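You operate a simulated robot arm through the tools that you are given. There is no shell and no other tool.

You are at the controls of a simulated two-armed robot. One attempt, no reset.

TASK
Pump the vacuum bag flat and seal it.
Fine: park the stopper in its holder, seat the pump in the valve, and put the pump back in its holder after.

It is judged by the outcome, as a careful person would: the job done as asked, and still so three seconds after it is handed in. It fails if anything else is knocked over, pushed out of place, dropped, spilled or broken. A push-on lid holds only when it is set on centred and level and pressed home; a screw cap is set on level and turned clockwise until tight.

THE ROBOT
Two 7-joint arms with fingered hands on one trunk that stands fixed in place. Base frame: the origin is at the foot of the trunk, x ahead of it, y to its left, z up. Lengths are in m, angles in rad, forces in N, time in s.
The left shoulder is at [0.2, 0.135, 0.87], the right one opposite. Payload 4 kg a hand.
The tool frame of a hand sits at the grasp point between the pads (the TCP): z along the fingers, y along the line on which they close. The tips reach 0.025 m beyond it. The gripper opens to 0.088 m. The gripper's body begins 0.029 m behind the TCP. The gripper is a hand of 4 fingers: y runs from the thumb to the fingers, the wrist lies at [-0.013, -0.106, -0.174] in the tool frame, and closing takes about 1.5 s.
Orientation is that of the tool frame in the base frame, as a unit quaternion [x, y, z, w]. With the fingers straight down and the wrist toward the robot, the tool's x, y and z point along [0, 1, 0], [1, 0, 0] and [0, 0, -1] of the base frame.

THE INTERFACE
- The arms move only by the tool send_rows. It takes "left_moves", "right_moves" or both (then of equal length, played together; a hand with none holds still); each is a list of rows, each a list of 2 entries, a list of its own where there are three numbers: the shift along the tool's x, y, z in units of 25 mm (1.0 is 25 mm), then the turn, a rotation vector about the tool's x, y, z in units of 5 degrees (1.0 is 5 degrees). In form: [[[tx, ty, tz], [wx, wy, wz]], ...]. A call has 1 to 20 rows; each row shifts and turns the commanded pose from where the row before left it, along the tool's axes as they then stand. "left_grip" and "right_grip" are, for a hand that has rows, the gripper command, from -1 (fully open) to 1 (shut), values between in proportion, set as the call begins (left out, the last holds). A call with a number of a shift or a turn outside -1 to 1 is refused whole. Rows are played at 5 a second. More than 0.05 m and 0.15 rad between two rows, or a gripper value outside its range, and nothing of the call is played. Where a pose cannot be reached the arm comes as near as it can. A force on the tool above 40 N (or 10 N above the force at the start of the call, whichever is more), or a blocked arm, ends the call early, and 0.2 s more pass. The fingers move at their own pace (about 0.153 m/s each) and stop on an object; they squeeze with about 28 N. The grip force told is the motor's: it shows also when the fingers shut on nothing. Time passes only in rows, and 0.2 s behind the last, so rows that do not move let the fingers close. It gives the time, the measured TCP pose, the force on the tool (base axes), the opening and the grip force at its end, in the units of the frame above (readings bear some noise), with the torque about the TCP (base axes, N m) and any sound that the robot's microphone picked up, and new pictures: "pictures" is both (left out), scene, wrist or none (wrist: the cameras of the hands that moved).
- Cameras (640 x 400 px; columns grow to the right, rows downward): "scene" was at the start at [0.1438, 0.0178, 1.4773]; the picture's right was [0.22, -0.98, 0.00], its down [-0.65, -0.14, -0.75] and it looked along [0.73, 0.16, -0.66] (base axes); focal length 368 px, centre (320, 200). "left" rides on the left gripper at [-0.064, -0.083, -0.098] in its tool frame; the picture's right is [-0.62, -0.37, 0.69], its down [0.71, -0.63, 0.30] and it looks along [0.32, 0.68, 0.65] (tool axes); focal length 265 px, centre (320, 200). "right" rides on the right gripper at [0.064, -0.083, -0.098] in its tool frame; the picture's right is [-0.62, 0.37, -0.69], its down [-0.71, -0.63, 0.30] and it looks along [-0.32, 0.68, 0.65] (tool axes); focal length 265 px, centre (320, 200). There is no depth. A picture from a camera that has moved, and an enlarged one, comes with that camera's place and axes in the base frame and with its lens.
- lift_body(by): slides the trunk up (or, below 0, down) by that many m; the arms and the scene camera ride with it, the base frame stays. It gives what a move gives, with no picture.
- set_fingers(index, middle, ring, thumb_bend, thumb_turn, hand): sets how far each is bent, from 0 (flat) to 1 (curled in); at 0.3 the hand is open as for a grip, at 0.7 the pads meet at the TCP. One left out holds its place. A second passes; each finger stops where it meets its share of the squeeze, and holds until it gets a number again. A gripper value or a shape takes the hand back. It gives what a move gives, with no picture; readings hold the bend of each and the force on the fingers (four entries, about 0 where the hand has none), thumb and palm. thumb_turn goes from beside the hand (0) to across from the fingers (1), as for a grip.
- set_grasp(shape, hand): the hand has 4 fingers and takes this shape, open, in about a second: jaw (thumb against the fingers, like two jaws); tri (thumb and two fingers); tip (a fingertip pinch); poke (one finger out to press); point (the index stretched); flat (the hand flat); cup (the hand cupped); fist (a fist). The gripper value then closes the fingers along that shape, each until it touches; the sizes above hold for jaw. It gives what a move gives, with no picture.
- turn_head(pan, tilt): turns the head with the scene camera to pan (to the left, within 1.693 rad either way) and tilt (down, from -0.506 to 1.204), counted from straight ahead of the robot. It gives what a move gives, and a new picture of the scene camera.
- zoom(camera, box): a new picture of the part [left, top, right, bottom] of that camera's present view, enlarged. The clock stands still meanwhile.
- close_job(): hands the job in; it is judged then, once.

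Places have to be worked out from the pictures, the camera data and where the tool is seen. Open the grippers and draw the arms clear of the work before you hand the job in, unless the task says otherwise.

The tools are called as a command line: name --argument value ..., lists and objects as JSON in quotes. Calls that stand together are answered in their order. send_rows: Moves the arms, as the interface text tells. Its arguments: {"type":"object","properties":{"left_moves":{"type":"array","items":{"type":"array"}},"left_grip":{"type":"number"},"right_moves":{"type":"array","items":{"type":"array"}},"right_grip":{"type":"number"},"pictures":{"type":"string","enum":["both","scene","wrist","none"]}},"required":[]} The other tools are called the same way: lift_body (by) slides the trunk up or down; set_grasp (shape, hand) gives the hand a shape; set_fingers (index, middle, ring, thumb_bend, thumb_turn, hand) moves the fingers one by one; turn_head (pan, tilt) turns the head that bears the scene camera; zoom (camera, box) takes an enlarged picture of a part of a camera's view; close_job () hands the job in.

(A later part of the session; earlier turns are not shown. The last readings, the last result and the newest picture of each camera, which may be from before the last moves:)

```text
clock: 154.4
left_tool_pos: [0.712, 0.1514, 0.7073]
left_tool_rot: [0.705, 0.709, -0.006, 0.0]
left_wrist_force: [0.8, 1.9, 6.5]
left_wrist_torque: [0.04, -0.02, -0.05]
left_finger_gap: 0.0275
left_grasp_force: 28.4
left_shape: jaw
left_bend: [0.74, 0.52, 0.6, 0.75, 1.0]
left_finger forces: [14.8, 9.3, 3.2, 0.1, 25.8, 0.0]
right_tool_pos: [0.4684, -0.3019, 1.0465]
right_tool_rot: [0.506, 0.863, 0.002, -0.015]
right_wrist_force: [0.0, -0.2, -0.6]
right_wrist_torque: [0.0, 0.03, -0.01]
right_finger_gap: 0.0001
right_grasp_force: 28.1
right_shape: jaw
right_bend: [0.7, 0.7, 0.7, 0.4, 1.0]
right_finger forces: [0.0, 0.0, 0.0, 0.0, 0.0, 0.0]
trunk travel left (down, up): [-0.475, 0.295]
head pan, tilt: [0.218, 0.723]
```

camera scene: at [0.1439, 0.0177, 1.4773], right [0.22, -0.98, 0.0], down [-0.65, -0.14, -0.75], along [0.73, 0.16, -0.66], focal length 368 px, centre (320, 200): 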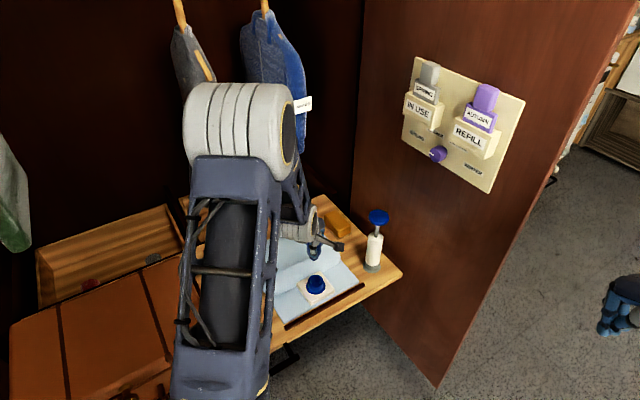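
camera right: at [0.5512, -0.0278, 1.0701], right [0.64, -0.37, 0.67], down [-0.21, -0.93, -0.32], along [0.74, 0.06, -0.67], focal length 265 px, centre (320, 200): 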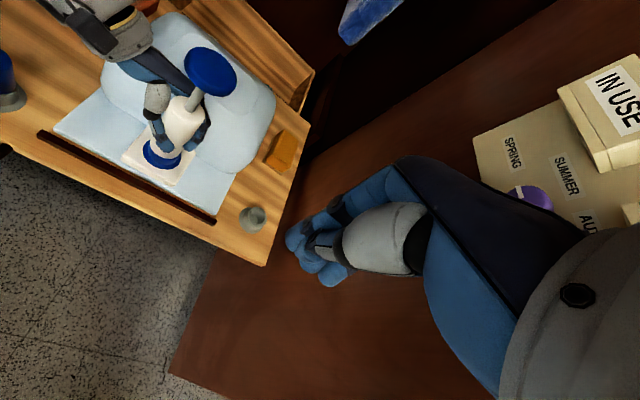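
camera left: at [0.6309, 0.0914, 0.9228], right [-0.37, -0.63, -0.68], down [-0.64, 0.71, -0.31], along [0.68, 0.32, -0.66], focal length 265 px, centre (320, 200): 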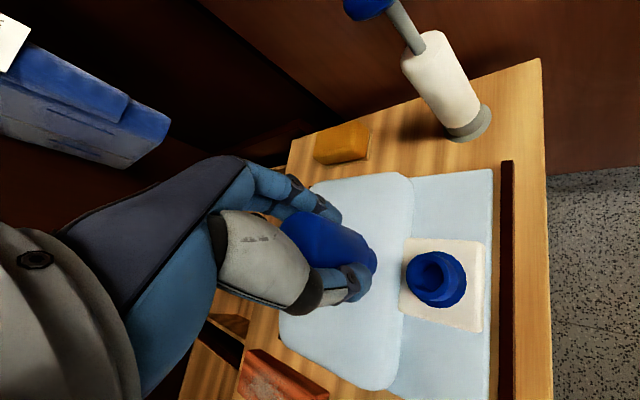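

There is contact at the expected height. I'll press it firmly home.

send_rows --left_moves '[[[0, 0, 0.08], [0, 0, 0]], [[0, 0, 0.08], [0, 0, 0]], [[0, 0, 0.06], [0, 0, 0]]]' --pictures "wrist"

zoom --camera "left" --box '[300, 200, 460, 340]'

zoom --camera "scene" --box '[285, 240, 345, 310]'

```text
clock: 155.2
left_tool_pos: [0.7129, 0.1516, 0.7044]
left_tool_rot: [0.705, 0.709, -0.004, 0.002]
left_wrist_force: [-4.5, 2.3, 35.7]
left_wrist_torque: [0.07, 0.16, 0.01]
left_finger_gap: 0.0304
left_grasp_force: 27.9
left_shape: jaw
left_bend: [0.74, 0.52, 0.6, 0.75, 1.0]
left_finger forces: [15.6, 9.4, 4.2, 0.0, 31.9, 0.1]
right_tool_pos: [0.4686, -0.3004, 1.0475]
right_tool_rot: [0.506, 0.862, 0.001, -0.016]
right_wrist_force: [-0.3, -0.1, -0.5]
right_wrist_torque: [-0.01, -0.03, -0.03]
right_finger_gap: 0.0001
right_grasp_force: 28.0
right_shape: jaw
right_bend: [0.7, 0.7, 0.7, 0.4, 1.0]
right_finger forces: [0.0, 0.0, 0.0, 0.1, 0.1, 0.0]
trunk travel left (down, up): [-0.475, 0.295]
head pan, tilt: [0.218, 0.723]
camera left: at [0.6298, 0.0879, 0.805], right [-0.37, -0.63, -0.69], down [-0.63, 0.71, -0.31], along [0.68, 0.32, -0.66], focal length 265 px, centre (320, 200)
```

left: 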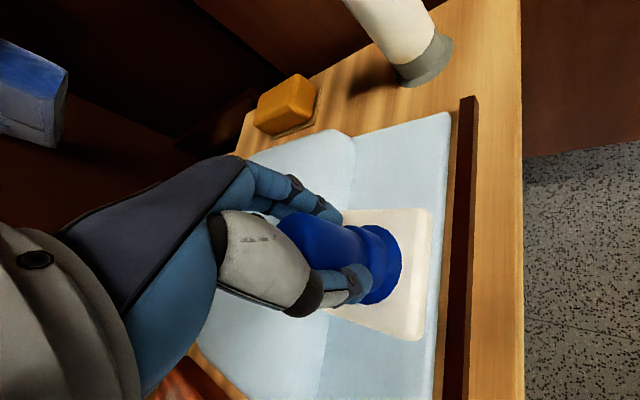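

```text
2.86 times, centred on (380, 270) of left
camera zoom: at [0.6298, 0.0879, 0.805], right [-0.37, -0.63, -0.69], down [-0.63, 0.71, -0.31], along [0.68, 0.32, -0.66], focal length 758 px, centre (149, 0)
```

zoom: 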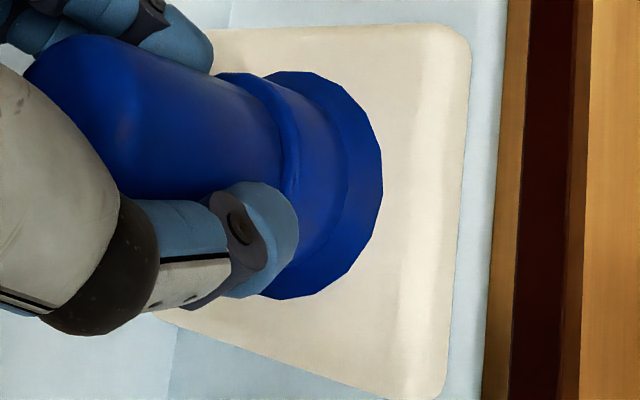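

```text
5.71 times, centred on (315, 275) of scene
camera zoom: at [0.1428, 0.0176, 1.4778], right [0.22, -0.98, 0.0], down [-0.64, -0.14, -0.75], along [0.73, 0.16, -0.66], focal length 2102 px, centre (349, -229)
```

zoom: 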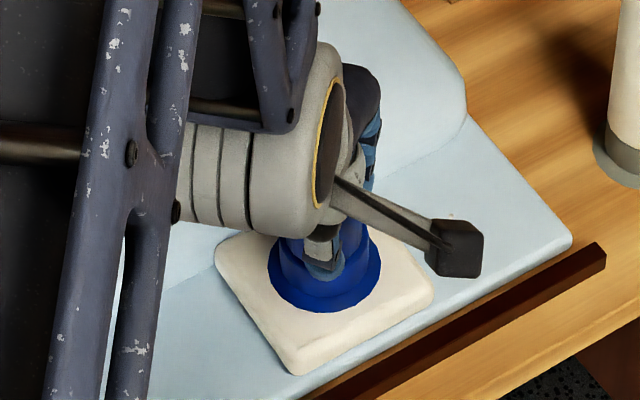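

It has been pressed with 36 N and the shoulder is against the rim. I'll release and lift off to inspect.

send_rows --left_moves '[[[0, 0, -0.08], [0, 0, 0]], [[0, 0, 0], [0, 0, 0]], [[0, 0, 0], [0, 0, 0]], [[0, 0, 0], [0, 0, 0]], [[0, 0, 0], [0, 0, 0]], [[0, 0, 0], [0, 0, 0]], [[0, 0, -0.4], [0, 0, 0]], [[0, 0, -0.6], [0, 0, 0]], [[0, 0, -0.8], [0, 0, 0]], [[0, 0, -0.8], [0, 0, 0]], [[0, 0, -0.8], [0, 0, 0]]]' --left_grip -0.8

zoom --camera "left" --box '[330, 180, 490, 330]'

zoom --camera "scene" --box '[230, 200, 400, 320]'

```text
clock: 157.6
left_tool_pos: [0.7128, 0.1537, 0.7887]
left_tool_rot: [0.706, 0.708, -0.007, 0.001]
left_wrist_force: [0.4, 0.3, 0.4]
left_wrist_torque: [0.0, -0.01, 0.01]
left_finger_gap: 0.0791
left_grasp_force: 0.0
left_shape: jaw
left_bend: [0.3, 0.32, 0.3, 0.34, 0.98]
left_finger forces: [0.0, 0.0, 0.0, 0.1, 0.0, 0.0]
right_tool_pos: [0.4695, -0.3007, 1.0462]
right_tool_rot: [0.506, 0.863, 0.001, -0.016]
right_wrist_force: [-0.3, 0.1, 0.2]
right_wrist_torque: [-0.02, 0.0, -0.02]
right_finger_gap: 0.0
right_grasp_force: 27.9
right_shape: jaw
right_bend: [0.7, 0.7, 0.7, 0.4, 1.0]
right_finger forces: [0.0, 0.0, 0.0, 0.1, 0.0, 0.0]
trunk travel left (down, up): [-0.475, 0.295]
head pan, tilt: [0.218, 0.723]
camera scene: at [0.144, 0.0177, 1.4772], right [0.22, -0.98, 0.0], down [-0.65, -0.14, -0.75], along [0.73, 0.16, -0.66], focal length 368 px, centre (320, 200)
camera left: at [0.63, 0.0898, 0.8905], right [-0.37, -0.63, -0.68], down [-0.63, 0.71, -0.31], along [0.68, 0.32, -0.66], focal length 265 px, centre (320, 200)
```

scene: 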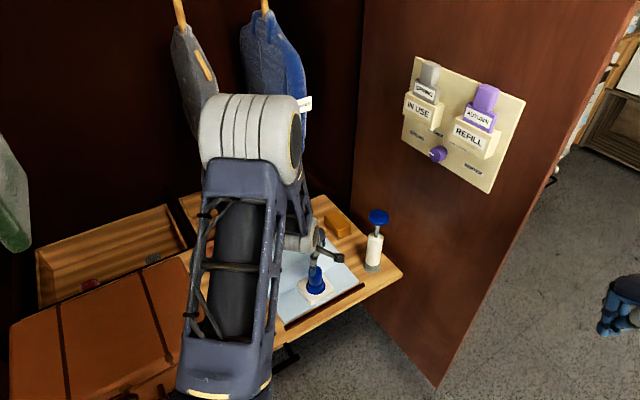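
left: 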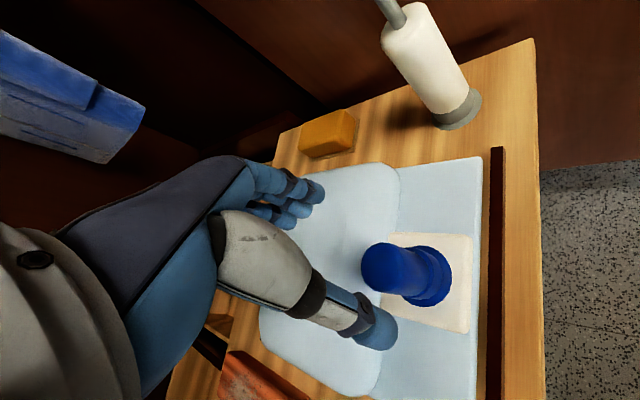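

```text
2.67 times, centred on (410, 255) of left
camera zoom: at [0.63, 0.0898, 0.8905], right [-0.37, -0.63, -0.68], down [-0.63, 0.71, -0.31], along [0.68, 0.32, -0.66], focal length 708 px, centre (80, 53)
```

zoom: 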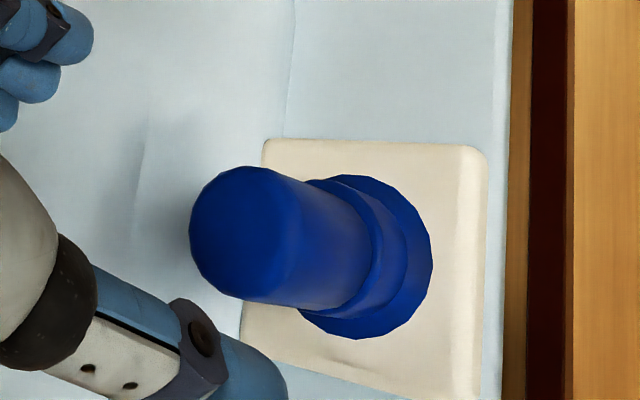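

```text
3.33 times, centred on (315, 260) of scene
camera zoom: at [0.144, 0.0177, 1.4772], right [0.22, -0.98, 0.0], down [-0.65, -0.14, -0.75], along [0.73, 0.16, -0.66], focal length 1226 px, centre (337, 0)
```

zoom: 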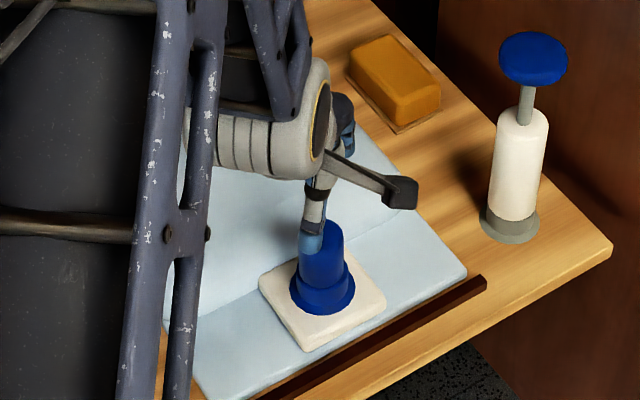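

The stopper looks seated just as at the start. To be sure it is fully home, I'll close the fingers and press on its top.

send_rows --left_moves '[[[0, 0, 0], [0, 0, 0]], [[0, 0, 0], [0, 0, 0]], [[0, 0, 0], [0, 0, 0]], [[0, 0, 0], [0, 0, 0]], [[0, 0, 0], [0, 0, 0]], [[0, 0, 0], [0, 0, 0]], [[0, 0, 0], [0, 0, 0]], [[0, 0, 0], [0, 0, 0]]]' --left_grip 1 --pictures "wrist"

send_rows --left_moves '[[[0.05, 0, 0.5], [0, 0, 0]], [[0, 0, 0.4], [0, 0, 0]], [[0, 0, 0.3], [0, 0, 0]], [[0, 0, 0.2], [0, 0, 0]], [[0, 0, 0.15], [0, 0, 0]], [[0, 0, 0.15], [0, 0, 0]]]' --pictures "wrist"

```text
clock: 159.4
left_tool_pos: [0.7132, 0.1545, 0.7908]
left_tool_rot: [0.706, 0.708, -0.006, 0.002]
left_wrist_force: [-0.1, 0.8, -0.1]
left_wrist_torque: [0.0, 0.0, 0.0]
left_finger_gap: 0.0
left_grasp_force: 28.3
left_shape: jaw
left_bend: [0.7, 0.7, 0.7, 0.39, 1.0]
left_finger forces: [0.1, 0.0, 0.0, 0.1, 0.0, 0.1]
right_tool_pos: [0.4694, -0.299, 1.0453]
right_tool_rot: [0.506, 0.863, 0.001, -0.015]
right_wrist_force: [-0.7, -0.3, 0.3]
right_wrist_torque: [-0.02, -0.01, -0.01]
right_finger_gap: 0.0
right_grasp_force: 28.1
right_shape: jaw
right_bend: [0.7, 0.7, 0.7, 0.4, 1.0]
right_finger forces: [0.0, 0.0, 0.0, 0.0, 0.0, 0.0]
trunk travel left (down, up): [-0.475, 0.295]
head pan, tilt: [0.218, 0.723]
camera left: at [0.6301, 0.0898, 0.8905], right [-0.37, -0.63, -0.68], down [-0.63, 0.71, -0.31], along [0.68, 0.32, -0.66], focal length 265 px, centre (320, 200)
```

left: 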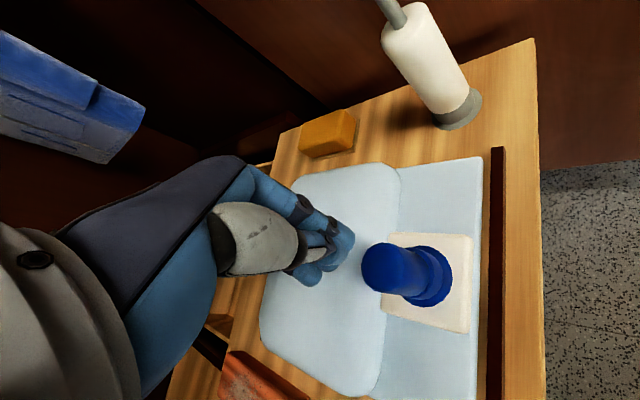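

```text
clock: 160.8
left_tool_pos: [0.712, 0.1546, 0.7475]
left_tool_rot: [0.706, 0.708, -0.005, 0.001]
left_wrist_force: [0.4, -0.3, 6.6]
left_wrist_torque: [0.04, 0.02, 0.01]
left_finger_gap: 0.0001
left_grasp_force: 28.0
left_shape: jaw
left_bend: [0.7, 0.7, 0.7, 0.39, 1.0]
left_finger forces: [0.0, 18.1, 0.1, 0.1, 0.0, 0.0]
right_tool_pos: [0.469, -0.2994, 1.0463]
right_tool_rot: [0.506, 0.862, 0.001, -0.016]
right_wrist_force: [0.0, -0.2, 0.4]
right_wrist_torque: [-0.04, -0.02, -0.03]
right_finger_gap: 0.0
right_grasp_force: 28.2
right_shape: jaw
right_bend: [0.7, 0.7, 0.7, 0.4, 1.0]
right_finger forces: [0.0, 0.1, 0.1, 0.1, 0.1, 0.1]
trunk travel left (down, up): [-0.475, 0.295]
head pan, tilt: [0.218, 0.723]
camera left: at [0.6298, 0.0892, 0.8477], right [-0.37, -0.63, -0.69], down [-0.63, 0.71, -0.31], along [0.68, 0.32, -0.66], focal length 265 px, centre (320, 200)
```

left: 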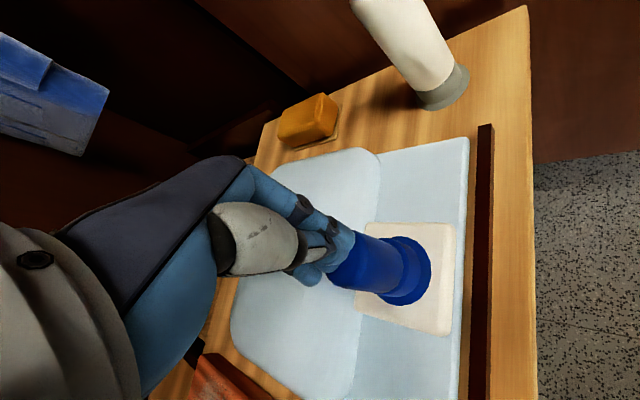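

The fingertips are on top of the stopper at 6.6 N. I'll press on to about 30 N.

send_rows --left_moves '[[[0, 0, 0.1], [0, 0, 0]], [[0, 0, 0.1], [0, 0, 0]], [[0, 0, 0.08], [0, 0, 0]]]' --pictures "none"

zoom --camera "left" --box '[300, 200, 460, 340]'

```text
clock: 161.5
left_tool_pos: [0.7148, 0.1534, 0.7475]
left_tool_rot: [0.706, 0.708, -0.001, 0.005]
left_wrist_force: [-3.5, -0.6, 18.4]
left_wrist_torque: [0.0, 0.1, 0.01]
left_finger_gap: 0.0
left_grasp_force: 28.4
left_shape: jaw
left_bend: [0.7, 0.7, 0.7, 0.39, 1.0]
left_finger forces: [0.0, 20.5, 0.1, 0.0, 0.0, 0.0]
right_tool_pos: [0.4675, -0.2995, 1.0451]
right_tool_rot: [0.505, 0.863, 0.002, -0.015]
right_wrist_force: [-0.3, -0.6, 0.6]
right_wrist_torque: [-0.01, 0.01, 0.03]
right_finger_gap: 0.0001
right_grasp_force: 28.1
right_shape: jaw
right_bend: [0.7, 0.7, 0.7, 0.4, 1.0]
right_finger forces: [0.0, 0.0, 0.0, 0.0, 0.0, 0.0]
trunk travel left (down, up): [-0.475, 0.295]
head pan, tilt: [0.218, 0.723]
stopped in row 3 (left hand): the force on the tool passed its limit at 44 N (the readings are from after the stop); the commanded pose is now the measured one
```

```text
2.86 times, centred on (380, 270) of left
camera zoom: at [0.6315, 0.0892, 0.846], right [-0.36, -0.63, -0.69], down [-0.63, 0.71, -0.32], along [0.69, 0.32, -0.65], focal length 758 px, centre (149, 0)
```

zoom: 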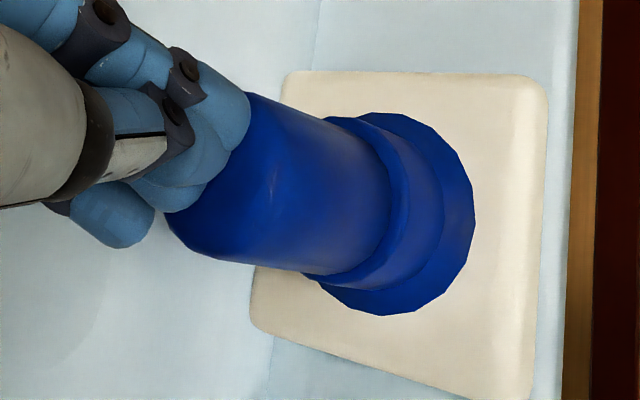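

At 44 N nothing moved, so the stopper is fully home. I'll raise the left hand straight up and draw it back.

send_rows --left_moves '[[[0, 0, -0.4], [0, 0, 0]], [[0, 0, -0.8], [0, 0, 0]], [[0, 0, -0.9], [0, 0, 0]], [[0, 0, -0.9], [0, 0, 0]], [[0, 0, -0.9], [0, 0, 0]], [[0, 0, -0.9], [0, 0, 0]], [[0, 0, -0.9], [0, 0, 0]], [[0.6, -0.9, -0.3], [0, 0, 0]], [[0.6, -0.9, -0.3], [0, 0, 0]], [[0.6, -0.9, -0.3], [0, 0, 0]], [[0.6, -0.9, -0.3], [0, 0, 0]], [[0.6, -0.9, -0.3], [0, 0, 0]], [[0.6, -0.9, -0.3], [0, 0, 0]], [[0.6, -0.9, -0.3], [0, 0, 0]], [[0.6, -0.9, -0.3], [0, 0, 0]], [[0.6, -0.9, -0.3], [0, 0, 0]], [[0.6, -0.9, -0.3], [0, 0, 0]]]' --left_grip -1

zoom --camera "scene" --box '[220, 190, 420, 350]'

zoom --camera "scene" --box '[380, 40, 520, 180]'

```text
clock: 165.1
left_tool_pos: [0.4881, 0.294, 0.9565]
left_tool_rot: [0.714, 0.7, -0.015, 0.006]
left_wrist_force: [-0.1, -0.9, -0.1]
left_wrist_torque: [-0.02, -0.02, 0.0]
left_finger_gap: 0.0878
left_grasp_force: 0.1
left_shape: jaw
left_bend: [0.3, 0.3, 0.3, 0.3, 0.98]
left_finger forces: [0.0, 0.0, 0.0, 0.0, 0.0, 0.0]
left hand out of reach, approached as far as the arm can: row 17
right_tool_pos: [0.4682, -0.2998, 1.0463]
right_tool_rot: [0.506, 0.862, 0.001, -0.016]
right_wrist_force: [1.0, 0.0, -0.1]
right_wrist_torque: [0.02, -0.03, 0.0]
right_finger_gap: 0.0
right_grasp_force: 28.3
right_shape: jaw
right_bend: [0.7, 0.7, 0.7, 0.4, 1.0]
right_finger forces: [0.0, 0.0, 0.0, 0.1, 0.1, 0.1]
trunk travel left (down, up): [-0.475, 0.295]
head pan, tilt: [0.218, 0.723]
camera scene: at [0.1441, 0.0172, 1.4773], right [0.22, -0.98, 0.0], down [-0.65, -0.14, -0.75], along [0.73, 0.16, -0.66], focal length 368 px, centre (320, 200)
camera left: at [0.4045, 0.2341, 1.0592], right [-0.39, -0.63, -0.67], down [-0.62, 0.72, -0.32], along [0.68, 0.29, -0.67], focal length 265 px, centre (320, 200)
```

scene: 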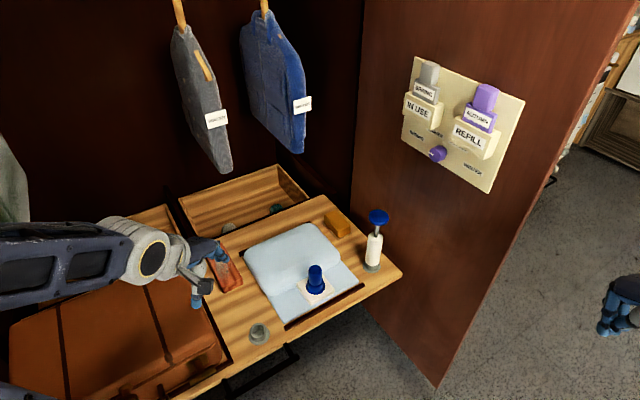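
left: 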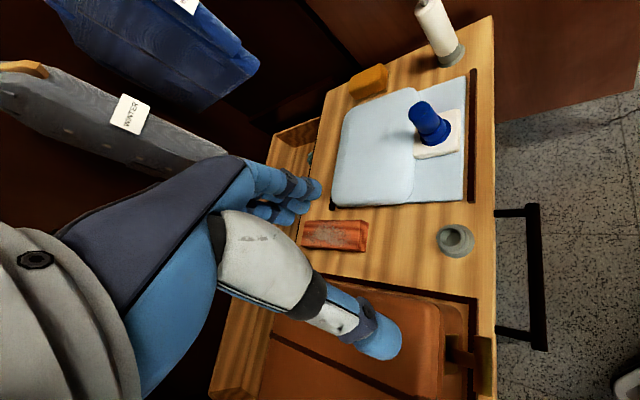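

```text
2.50 times, centred on (320, 270) of scene
camera zoom: at [0.1441, 0.0172, 1.4773], right [0.22, -0.98, 0.0], down [-0.65, -0.14, -0.75], along [0.73, 0.16, -0.66], focal length 920 px, centre (320, 25)
```

zoom: 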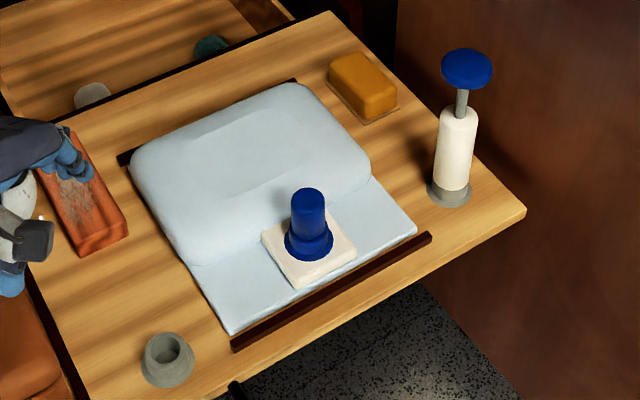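

```text
2.86 times, centred on (450, 110) of scene
camera zoom: at [0.1441, 0.0172, 1.4773], right [0.22, -0.98, 0.0], down [-0.65, -0.14, -0.75], along [0.73, 0.16, -0.66], focal length 1051 px, centre (-51, 457)
```

zoom: 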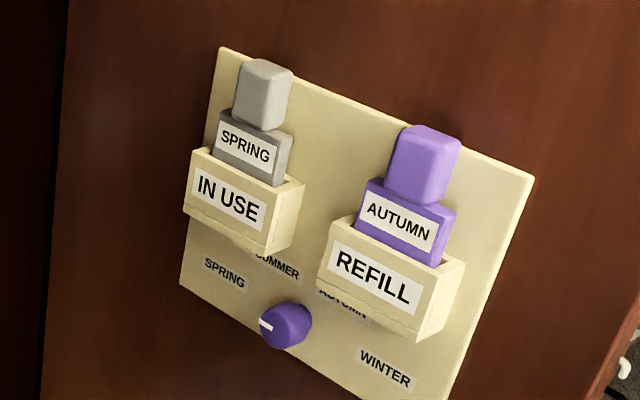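

Everything is in place, and the stopper sits upright in the valve. I'll zoom in to judge how flat the bag is now that the pump is off.

zoom --camera "scene" --box '[230, 210, 370, 330]'

zoom --camera "left" --box '[310, 60, 500, 230]'

```text
3.33 times, centred on (300, 270) of scene
camera zoom: at [0.1441, 0.0172, 1.4773], right [0.22, -0.98, 0.0], down [-0.65, -0.14, -0.75], along [0.73, 0.16, -0.66], focal length 1226 px, centre (387, -33)
```

zoom: 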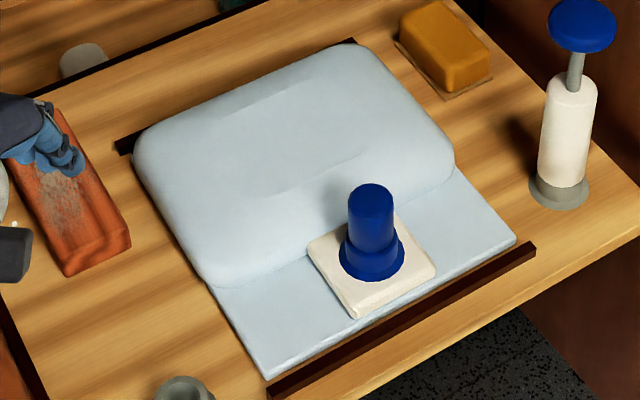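

```text
2.35 times, centred on (405, 145) of left
camera zoom: at [0.4045, 0.2341, 1.0592], right [-0.39, -0.63, -0.67], down [-0.62, 0.72, -0.32], along [0.68, 0.29, -0.67], focal length 624 px, centre (120, 329)
```

zoom: 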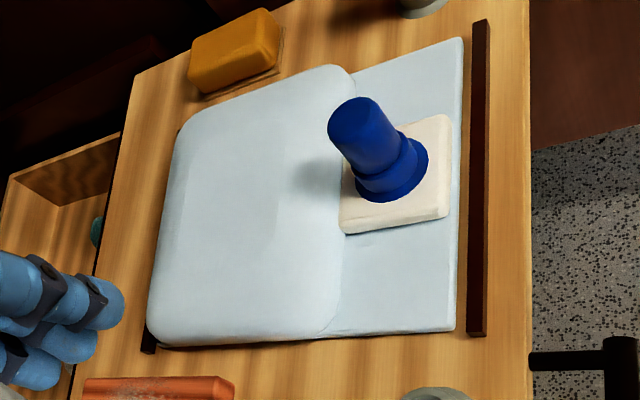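

The bag is unchanged since pumping (its back edge is at the same pixel), the stopper is in, and the pump is in its holder. One thing remains: the door swung about 1–1.5 cm when I brushed it earlier. I'll take the right hand around the door's free edge to nudge it back, swinging out wide first.

send_rows --right_moves '[[[0, 0, 0], [0, 0, -1]], [[0, 0, 0], [0, 0, -1]], [[0, 0, 0], [0, 0, -1.0]], [[-0.9, 0, 0], [0, 0, -0.2]], [[-0.9, 0, 0], [0, 0, 0]], [[-0.9, 0, 0], [0, 0, 0]], [[-0.9, 0, 0], [0, 0, 0]], [[-0.9, 0, 0], [0, 0, 0]], [[-0.9, 0, 0], [0, 0, 0]], [[-0.9, 0, 0], [0, 0, 0]], [[-0.9, 0, 0], [0, 0, 0]], [[-0.9, 0, 0], [0, 0, 0]], [[-0.9, 0, 0], [0, 0, 0]], [[-0.9, 0, 0], [0, 0, 0]]]'

```text
clock: 168.1
left_tool_pos: [0.4876, 0.2952, 0.9569]
left_tool_rot: [0.713, 0.701, -0.017, 0.007]
left_wrist_force: [-0.4, 0.0, 0.0]
left_wrist_torque: [0.03, -0.01, 0.02]
left_finger_gap: 0.0875
left_grasp_force: 0.1
left_shape: jaw
left_bend: [0.3, 0.3, 0.3, 0.3, 0.98]
left_finger forces: [0.0, 0.1, 0.0, 0.0, 0.0, 0.0]
right_tool_pos: [0.6441, -0.476, 1.0406]
right_tool_rot: [0.382, 0.924, 0.002, -0.014]
right_wrist_force: [-0.4, 0.2, -0.4]
right_wrist_torque: [-0.02, 0.01, 0.01]
right_finger_gap: 0.0
right_grasp_force: 28.0
right_shape: jaw
right_bend: [0.7, 0.7, 0.7, 0.4, 1.0]
right_finger forces: [0.0, 0.1, 0.0, 0.1, 0.1, 0.1]
trunk travel left (down, up): [-0.475, 0.295]
head pan, tilt: [0.218, 0.723]
camera scene: at [0.1437, 0.0178, 1.4773], right [0.22, -0.98, 0.0], down [-0.65, -0.14, -0.75], along [0.73, 0.16, -0.66], focal length 368 px, centre (320, 200)
camera right: at [0.5427, -0.4916, 1.1406], right [0.72, -0.19, 0.67], down [0.06, -0.95, -0.32], along [0.69, 0.27, -0.67], focal length 265 px, centre (320, 200)
```

scene: 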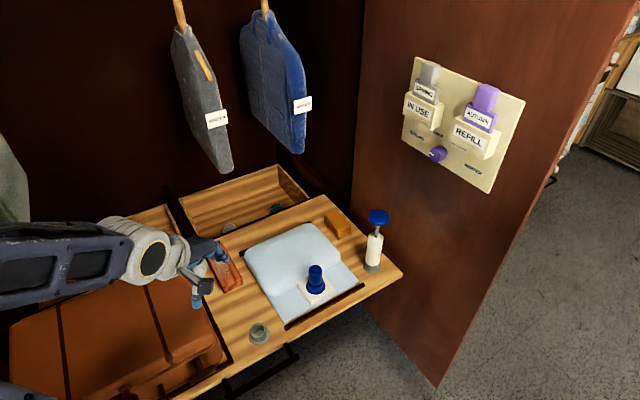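
right: 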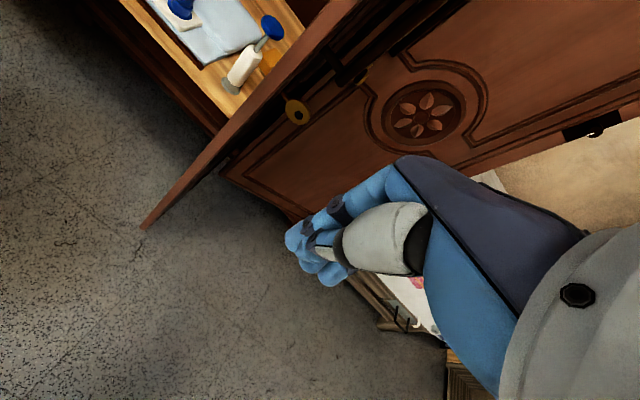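

The outer face is now visible; the free edge is at about (0.706, −0.247) and there is a handle near z ≈ 0.9. I'll slide parallel to the door, 12 cm outside it and above the handle.

send_rows --right_moves '[[[0, 0.9, 0], [0, 0, 0]], [[0, 0.9, 0], [0, 0, 0]], [[0, 0.9, 0], [0, 0, 0]], [[0, 0.9, 0], [0, 0, 0]], [[0, 0.9, 0], [0, 0, 0]], [[0, 0.9, 0], [0, 0, 0]], [[0, 0.9, 0], [0, 0, 0]], [[0, 0.9, 0], [0, 0, 0]], [[0, 0.9, 0], [0, 0, 0]], [[0, 0.9, 0], [0, 0, 0]], [[0, 0.9, 0], [0, 0, 0]]]'

```text
clock: 170.5
left_tool_pos: [0.4879, 0.2951, 0.9555]
left_tool_rot: [0.713, 0.701, -0.016, 0.007]
left_wrist_force: [-0.4, -0.6, -0.3]
left_wrist_torque: [-0.01, -0.02, -0.04]
left_finger_gap: 0.0874
left_grasp_force: 0.0
left_shape: jaw
left_bend: [0.3, 0.3, 0.3, 0.3, 0.98]
left_finger forces: [0.1, 0.1, 0.1, 0.0, 0.0, 0.0]
right_tool_pos: [0.7948, -0.323, 1.0387]
right_tool_rot: [0.381, 0.924, 0.004, -0.014]
right_wrist_force: [0.4, -0.3, 0.7]
right_wrist_torque: [0.01, 0.03, 0.03]
right_finger_gap: 0.0
right_grasp_force: 27.9
right_shape: jaw
right_bend: [0.7, 0.7, 0.7, 0.4, 1.0]
right_finger forces: [0.0, 0.0, 0.0, 0.0, 0.0, 0.0]
right hand out of reach, approached as far as the arm can: row 10, 11
trunk travel left (down, up): [-0.475, 0.295]
head pan, tilt: [0.218, 0.723]
camera scene: at [0.1439, 0.0178, 1.4773], right [0.22, -0.98, 0.0], down [-0.65, -0.14, -0.75], along [0.73, 0.16, -0.66], focal length 368 px, centre (320, 200)
camera right: at [0.6927, -0.3382, 1.1382], right [0.72, -0.19, 0.67], down [0.05, -0.94, -0.32], along [0.7, 0.27, -0.67], focal length 265 px, centre (320, 200)
```

scene: 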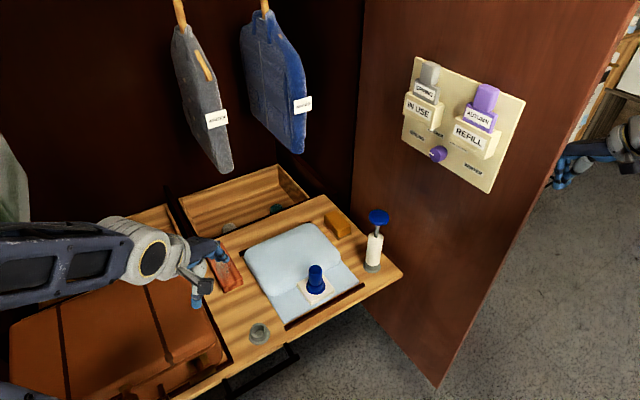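
right: 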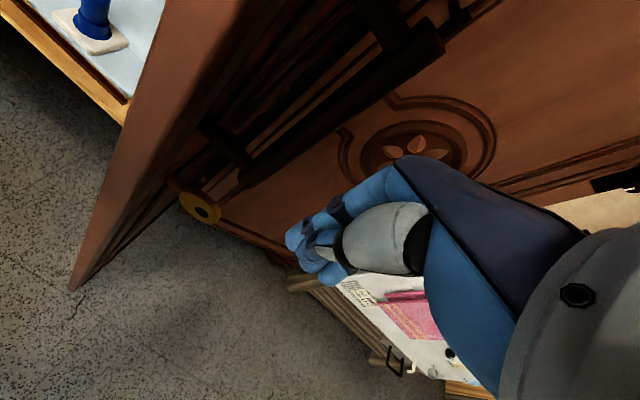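

The hand is just at the door's edge, outside it, and a vertical bar handle is visible. I'll approach the face slowly in small steps, watching for contact.

send_rows --right_moves '[[[0.5, 0, 0], [0, 0, 0]], [[0.5, 0, 0], [0, 0, 0]]]'

```text
clock: 171.1
left_tool_pos: [0.4876, 0.2945, 0.9555]
left_tool_rot: [0.713, 0.7, -0.017, 0.006]
left_wrist_force: [0.4, -0.6, 0.2]
left_wrist_torque: [0.03, 0.01, -0.01]
left_finger_gap: 0.0876
left_grasp_force: 0.1
left_shape: jaw
left_bend: [0.3, 0.3, 0.3, 0.3, 0.98]
left_finger forces: [0.1, 0.0, 0.0, 0.0, 0.0, 0.1]
right_tool_pos: [0.778, -0.3056, 1.0392]
right_tool_rot: [0.381, 0.925, 0.003, -0.016]
right_wrist_force: [-0.1, -0.2, -0.2]
right_wrist_torque: [-0.03, 0.01, 0.02]
right_finger_gap: 0.0
right_grasp_force: 27.7
right_shape: jaw
right_bend: [0.7, 0.7, 0.7, 0.4, 1.0]
right_finger forces: [0.0, 0.0, 0.0, 0.0, 0.0, 0.0]
trunk travel left (down, up): [-0.475, 0.295]
head pan, tilt: [0.218, 0.723]
camera scene: at [0.1439, 0.0178, 1.4773], right [0.22, -0.98, 0.0], down [-0.65, -0.14, -0.75], along [0.73, 0.16, -0.66], focal length 368 px, centre (320, 200)
camera right: at [0.6757, -0.321, 1.139], right [0.72, -0.19, 0.67], down [0.05, -0.94, -0.32], along [0.7, 0.27, -0.67], focal length 265 px, centre (320, 200)
```

scene: 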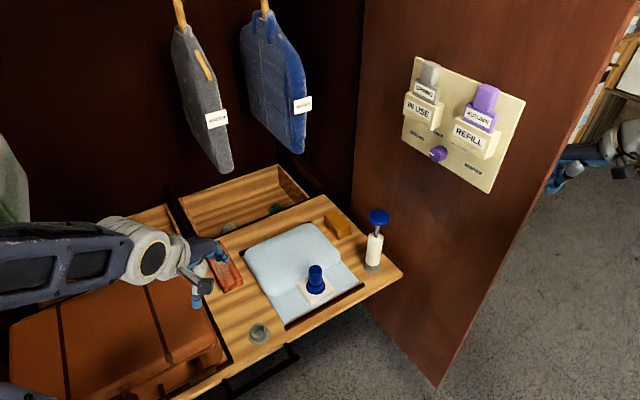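
right: 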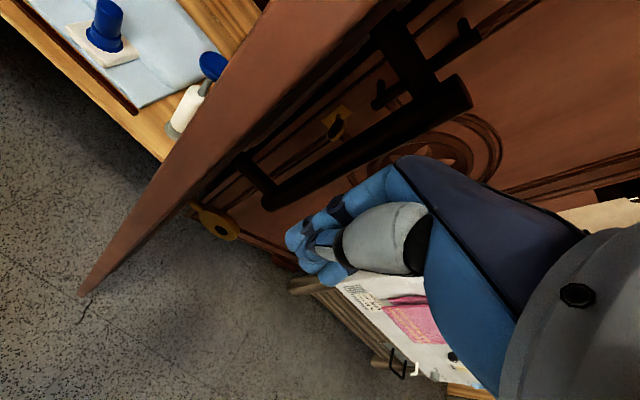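

The hand is right beside the bar handle with no contact yet. I'll continue in 2.5 mm steps.

send_rows --right_moves '[[[0.2, 0, 0], [0, 0, 0]], [[0.2, 0, 0], [0, 0, 0]], [[0.2, 0, 0], [0, 0, 0]]]'

zoom --camera "scene" --box '[380, 40, 520, 180]'

```text
clock: 171.9
left_tool_pos: [0.4887, 0.2952, 0.957]
left_tool_rot: [0.713, 0.701, -0.017, 0.007]
left_wrist_force: [-0.5, 0.3, -0.4]
left_wrist_torque: [0.01, 0.0, 0.01]
left_finger_gap: 0.0875
left_grasp_force: 0.0
left_shape: jaw
left_bend: [0.3, 0.3, 0.3, 0.3, 0.98]
left_finger forces: [0.0, 0.0, 0.0, 0.0, 0.0, 0.0]
right_tool_pos: [0.7653, -0.295, 1.0395]
right_tool_rot: [0.382, 0.924, 0.004, -0.015]
right_wrist_force: [-0.8, -0.8, -0.2]
right_wrist_torque: [0.0, 0.0, 0.0]
right_finger_gap: 0.0
right_grasp_force: 27.8
right_shape: jaw
right_bend: [0.7, 0.7, 0.7, 0.4, 1.0]
right_finger forces: [0.0, 0.1, 0.0, 0.1, 0.0, 0.1]
trunk travel left (down, up): [-0.475, 0.295]
head pan, tilt: [0.218, 0.723]
camera scene: at [0.1439, 0.0177, 1.4773], right [0.22, -0.98, 0.0], down [-0.65, -0.14, -0.75], along [0.73, 0.16, -0.66], focal length 368 px, centre (320, 200)
camera right: at [0.6642, -0.3108, 1.1396], right [0.72, -0.19, 0.67], down [0.06, -0.94, -0.32], along [0.7, 0.27, -0.67], focal length 265 px, centre (320, 200)
```

scene: 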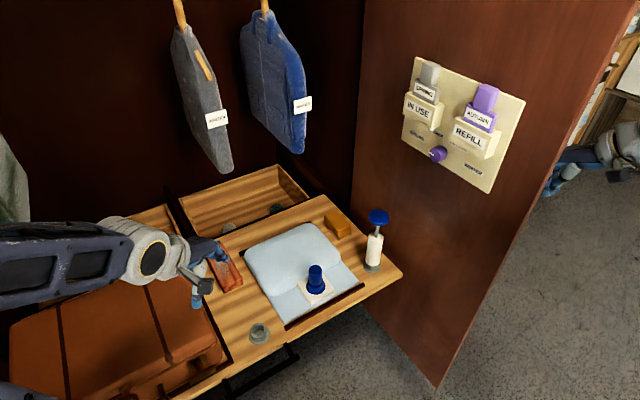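
right: 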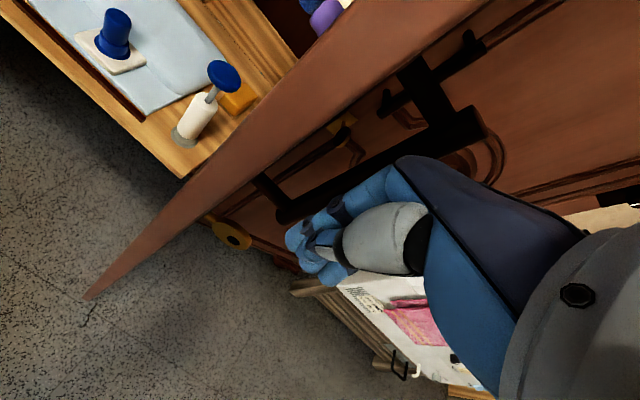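

```text
2.86 times, centred on (450, 110) of scene
camera zoom: at [0.1439, 0.0177, 1.4773], right [0.22, -0.98, 0.0], down [-0.65, -0.14, -0.75], along [0.73, 0.16, -0.66], focal length 1051 px, centre (-51, 457)
```

zoom: 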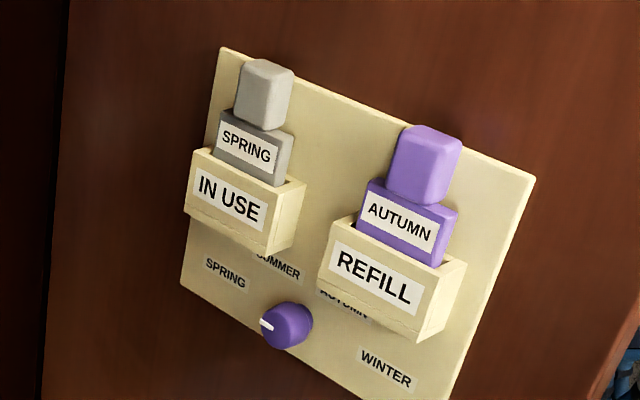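

send_rows --right_moves '[[[0.15, 0, 0], [0, 0, 0]], [[0.15, 0, 0], [0, 0, 0]], [[0.1, 0, 0], [0, 0, 0]]]'

zoom --camera "scene" --box '[380, 40, 520, 180]'

```text
clock: 172.7
left_tool_pos: [0.4867, 0.2941, 0.9561]
left_tool_rot: [0.713, 0.701, -0.017, 0.006]
left_wrist_force: [0.0, 0.1, 0.9]
left_wrist_torque: [0.02, 0.0, -0.02]
left_finger_gap: 0.0877
left_grasp_force: 0.1
left_shape: jaw
left_bend: [0.3, 0.3, 0.3, 0.3, 0.98]
left_finger forces: [0.0, 0.0, 0.1, 0.0, 0.0, 0.1]
right_tool_pos: [0.7594, -0.2895, 1.0401]
right_tool_rot: [0.382, 0.924, 0.003, -0.014]
right_wrist_force: [-0.8, -0.7, -0.4]
right_wrist_torque: [0.0, 0.01, 0.01]
right_finger_gap: 0.0
right_grasp_force: 27.9
right_shape: jaw
right_bend: [0.7, 0.7, 0.7, 0.4, 1.0]
right_finger forces: [0.0, 0.6, 0.0, 0.0, 0.0, 0.0]
trunk travel left (down, up): [-0.475, 0.295]
head pan, tilt: [0.218, 0.723]
camera scene: at [0.1439, 0.0177, 1.4773], right [0.22, -0.98, 0.0], down [-0.65, -0.14, -0.75], along [0.73, 0.16, -0.66], focal length 368 px, centre (320, 200)
camera right: at [0.6574, -0.3038, 1.1397], right [0.72, -0.19, 0.67], down [0.06, -0.95, -0.32], along [0.7, 0.27, -0.67], focal length 265 px, centre (320, 200)
```

scene: 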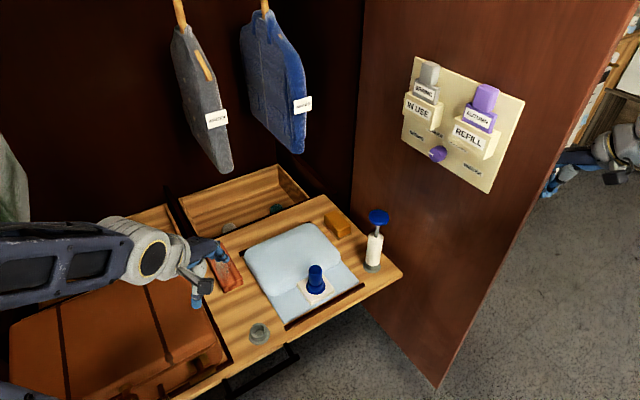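
right: 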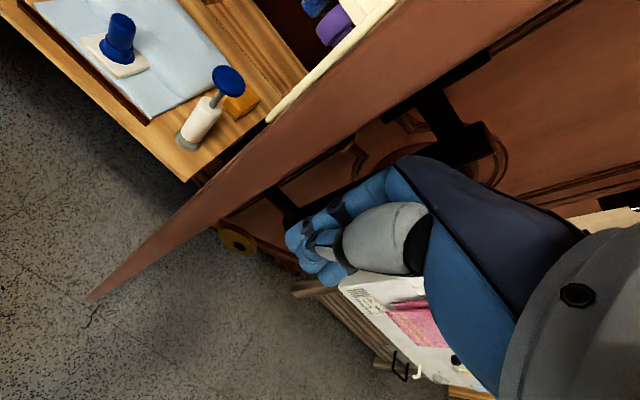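

```text
2.86 times, centred on (450, 110) of scene
camera zoom: at [0.1439, 0.0177, 1.4773], right [0.22, -0.98, 0.0], down [-0.65, -0.14, -0.75], along [0.73, 0.16, -0.66], focal length 1051 px, centre (-51, 457)
```

zoom: 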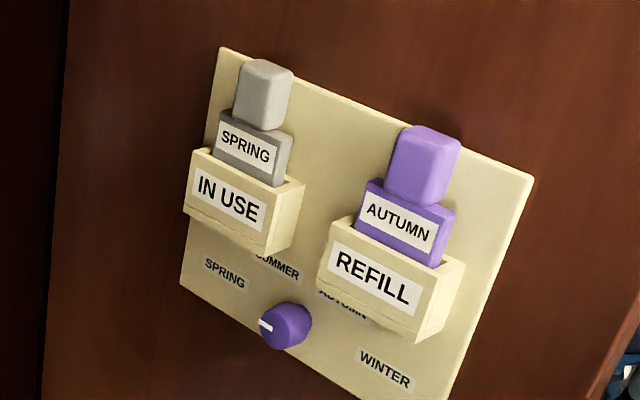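

Light contact (0.6 N on a finger). I'll push about 8 mm and compare the board's position with the start.

send_rows --right_moves '[[[0.12, 0, 0], [0, 0, 0]], [[0.1, 0, 0], [0, 0, 0]], [[0.1, 0, 0], [0, 0, 0]]]' --pictures "none"

zoom --camera "scene" --box '[380, 40, 520, 180]'

```text
clock: 173.5
left_tool_pos: [0.488, 0.2931, 0.9556]
left_tool_rot: [0.713, 0.701, -0.016, 0.008]
left_wrist_force: [1.4, -0.7, -0.1]
left_wrist_torque: [-0.02, -0.01, 0.0]
left_finger_gap: 0.0878
left_grasp_force: 0.0
left_shape: jaw
left_bend: [0.3, 0.3, 0.3, 0.3, 0.98]
left_finger forces: [0.0, 0.1, 0.1, 0.0, 0.0, 0.1]
right_tool_pos: [0.7531, -0.2811, 1.0401]
right_tool_rot: [0.382, 0.924, 0.004, -0.016]
right_wrist_force: [-1.1, -0.8, 0.0]
right_wrist_torque: [0.06, -0.04, -0.03]
right_finger_gap: 0.0
right_grasp_force: 28.1
right_shape: jaw
right_bend: [0.7, 0.7, 0.7, 0.4, 1.0]
right_finger forces: [0.6, 1.7, 0.0, 0.1, 0.0, 0.0]
trunk travel left (down, up): [-0.475, 0.295]
head pan, tilt: [0.218, 0.723]
```

```text
2.86 times, centred on (450, 110) of scene
camera zoom: at [0.1438, 0.0177, 1.4773], right [0.22, -0.98, 0.0], down [-0.65, -0.14, -0.75], along [0.73, 0.16, -0.66], focal length 1051 px, centre (-51, 457)
```

zoom: 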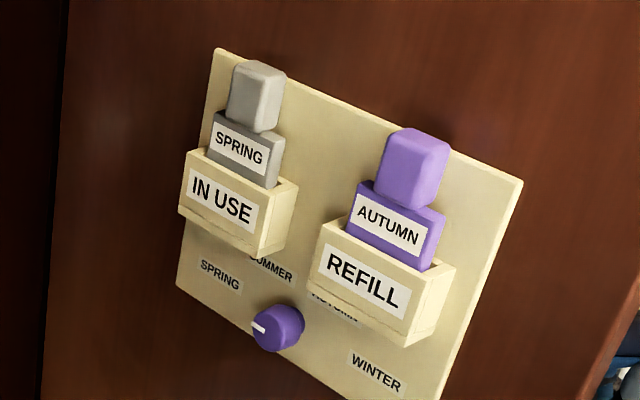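

The board is almost back to its starting pixels, with a few left. I'll give it one more 2 mm nudge.

send_rows --right_moves '[[[0.07, 0, 0], [0, 0, 0]], [[0, 0, 0], [0, 0, 0]]]' --pictures "none"

zoom --camera "scene" --box '[380, 40, 520, 180]'

```text
clock: 174.1
left_tool_pos: [0.4885, 0.2949, 0.9562]
left_tool_rot: [0.713, 0.701, -0.017, 0.006]
left_wrist_force: [-0.1, 0.1, -0.7]
left_wrist_torque: [0.0, 0.01, 0.0]
left_finger_gap: 0.0874
left_grasp_force: 0.0
left_shape: jaw
left_bend: [0.3, 0.3, 0.3, 0.3, 0.98]
left_finger forces: [0.1, 0.0, 0.0, 0.0, 0.0, 0.0]
right_tool_pos: [0.7519, -0.2814, 1.0412]
right_tool_rot: [0.381, 0.924, 0.003, -0.015]
right_wrist_force: [0.0, -1.2, -0.4]
right_wrist_torque: [0.04, -0.02, 0.01]
right_finger_gap: 0.0002
right_grasp_force: 27.5
right_shape: jaw
right_bend: [0.7, 0.7, 0.7, 0.4, 1.0]
right_finger forces: [0.5, 0.9, 0.0, 0.1, 0.1, 0.0]
trunk travel left (down, up): [-0.475, 0.295]
head pan, tilt: [0.218, 0.723]
```

```text
2.86 times, centred on (450, 110) of scene
camera zoom: at [0.1438, 0.0177, 1.4773], right [0.22, -0.98, 0.0], down [-0.65, -0.14, -0.75], along [0.73, 0.16, -0.66], focal length 1051 px, centre (-51, 457)
```

zoom: 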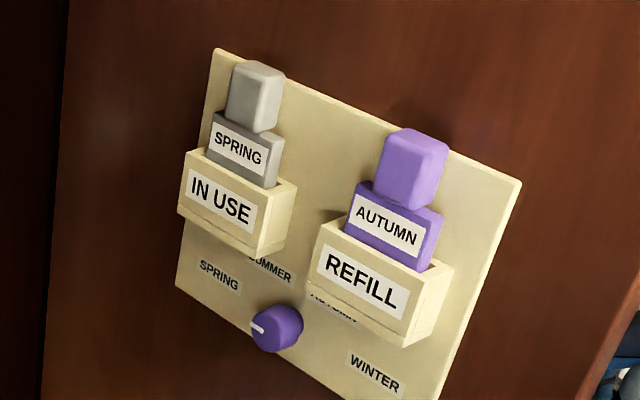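

send_rows --right_moves '[[[0.08, 0, 0], [0, 0, 0]], [[0, 0, 0], [0, 0, 0]]]' --pictures "none"

zoom --camera "scene" --box '[380, 40, 520, 180]'

```text
clock: 174.7
left_tool_pos: [0.4882, 0.2949, 0.9569]
left_tool_rot: [0.713, 0.701, -0.016, 0.007]
left_wrist_force: [0.4, -0.2, -0.1]
left_wrist_torque: [-0.04, -0.02, 0.0]
left_finger_gap: 0.0878
left_grasp_force: 0.0
left_shape: jaw
left_bend: [0.3, 0.3, 0.3, 0.3, 0.98]
left_finger forces: [0.0, 0.0, 0.0, 0.0, 0.1, 0.0]
right_tool_pos: [0.7505, -0.2799, 1.0412]
right_tool_rot: [0.381, 0.925, 0.003, -0.015]
right_wrist_force: [0.3, -0.2, 0.0]
right_wrist_torque: [0.03, 0.01, 0.0]
right_finger_gap: 0.0
right_grasp_force: 28.3
right_shape: jaw
right_bend: [0.7, 0.7, 0.7, 0.4, 1.0]
right_finger forces: [0.0, 0.0, 0.0, 0.0, 0.1, 0.0]
trunk travel left (down, up): [-0.475, 0.295]
head pan, tilt: [0.218, 0.723]
```

```text
2.86 times, centred on (450, 110) of scene
camera zoom: at [0.1439, 0.0178, 1.4773], right [0.22, -0.98, 0.0], down [-0.65, -0.14, -0.75], along [0.73, 0.16, -0.66], focal length 1051 px, centre (-51, 457)
```

zoom: 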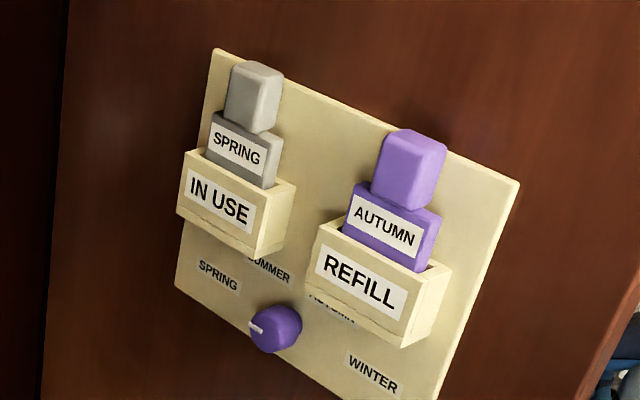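

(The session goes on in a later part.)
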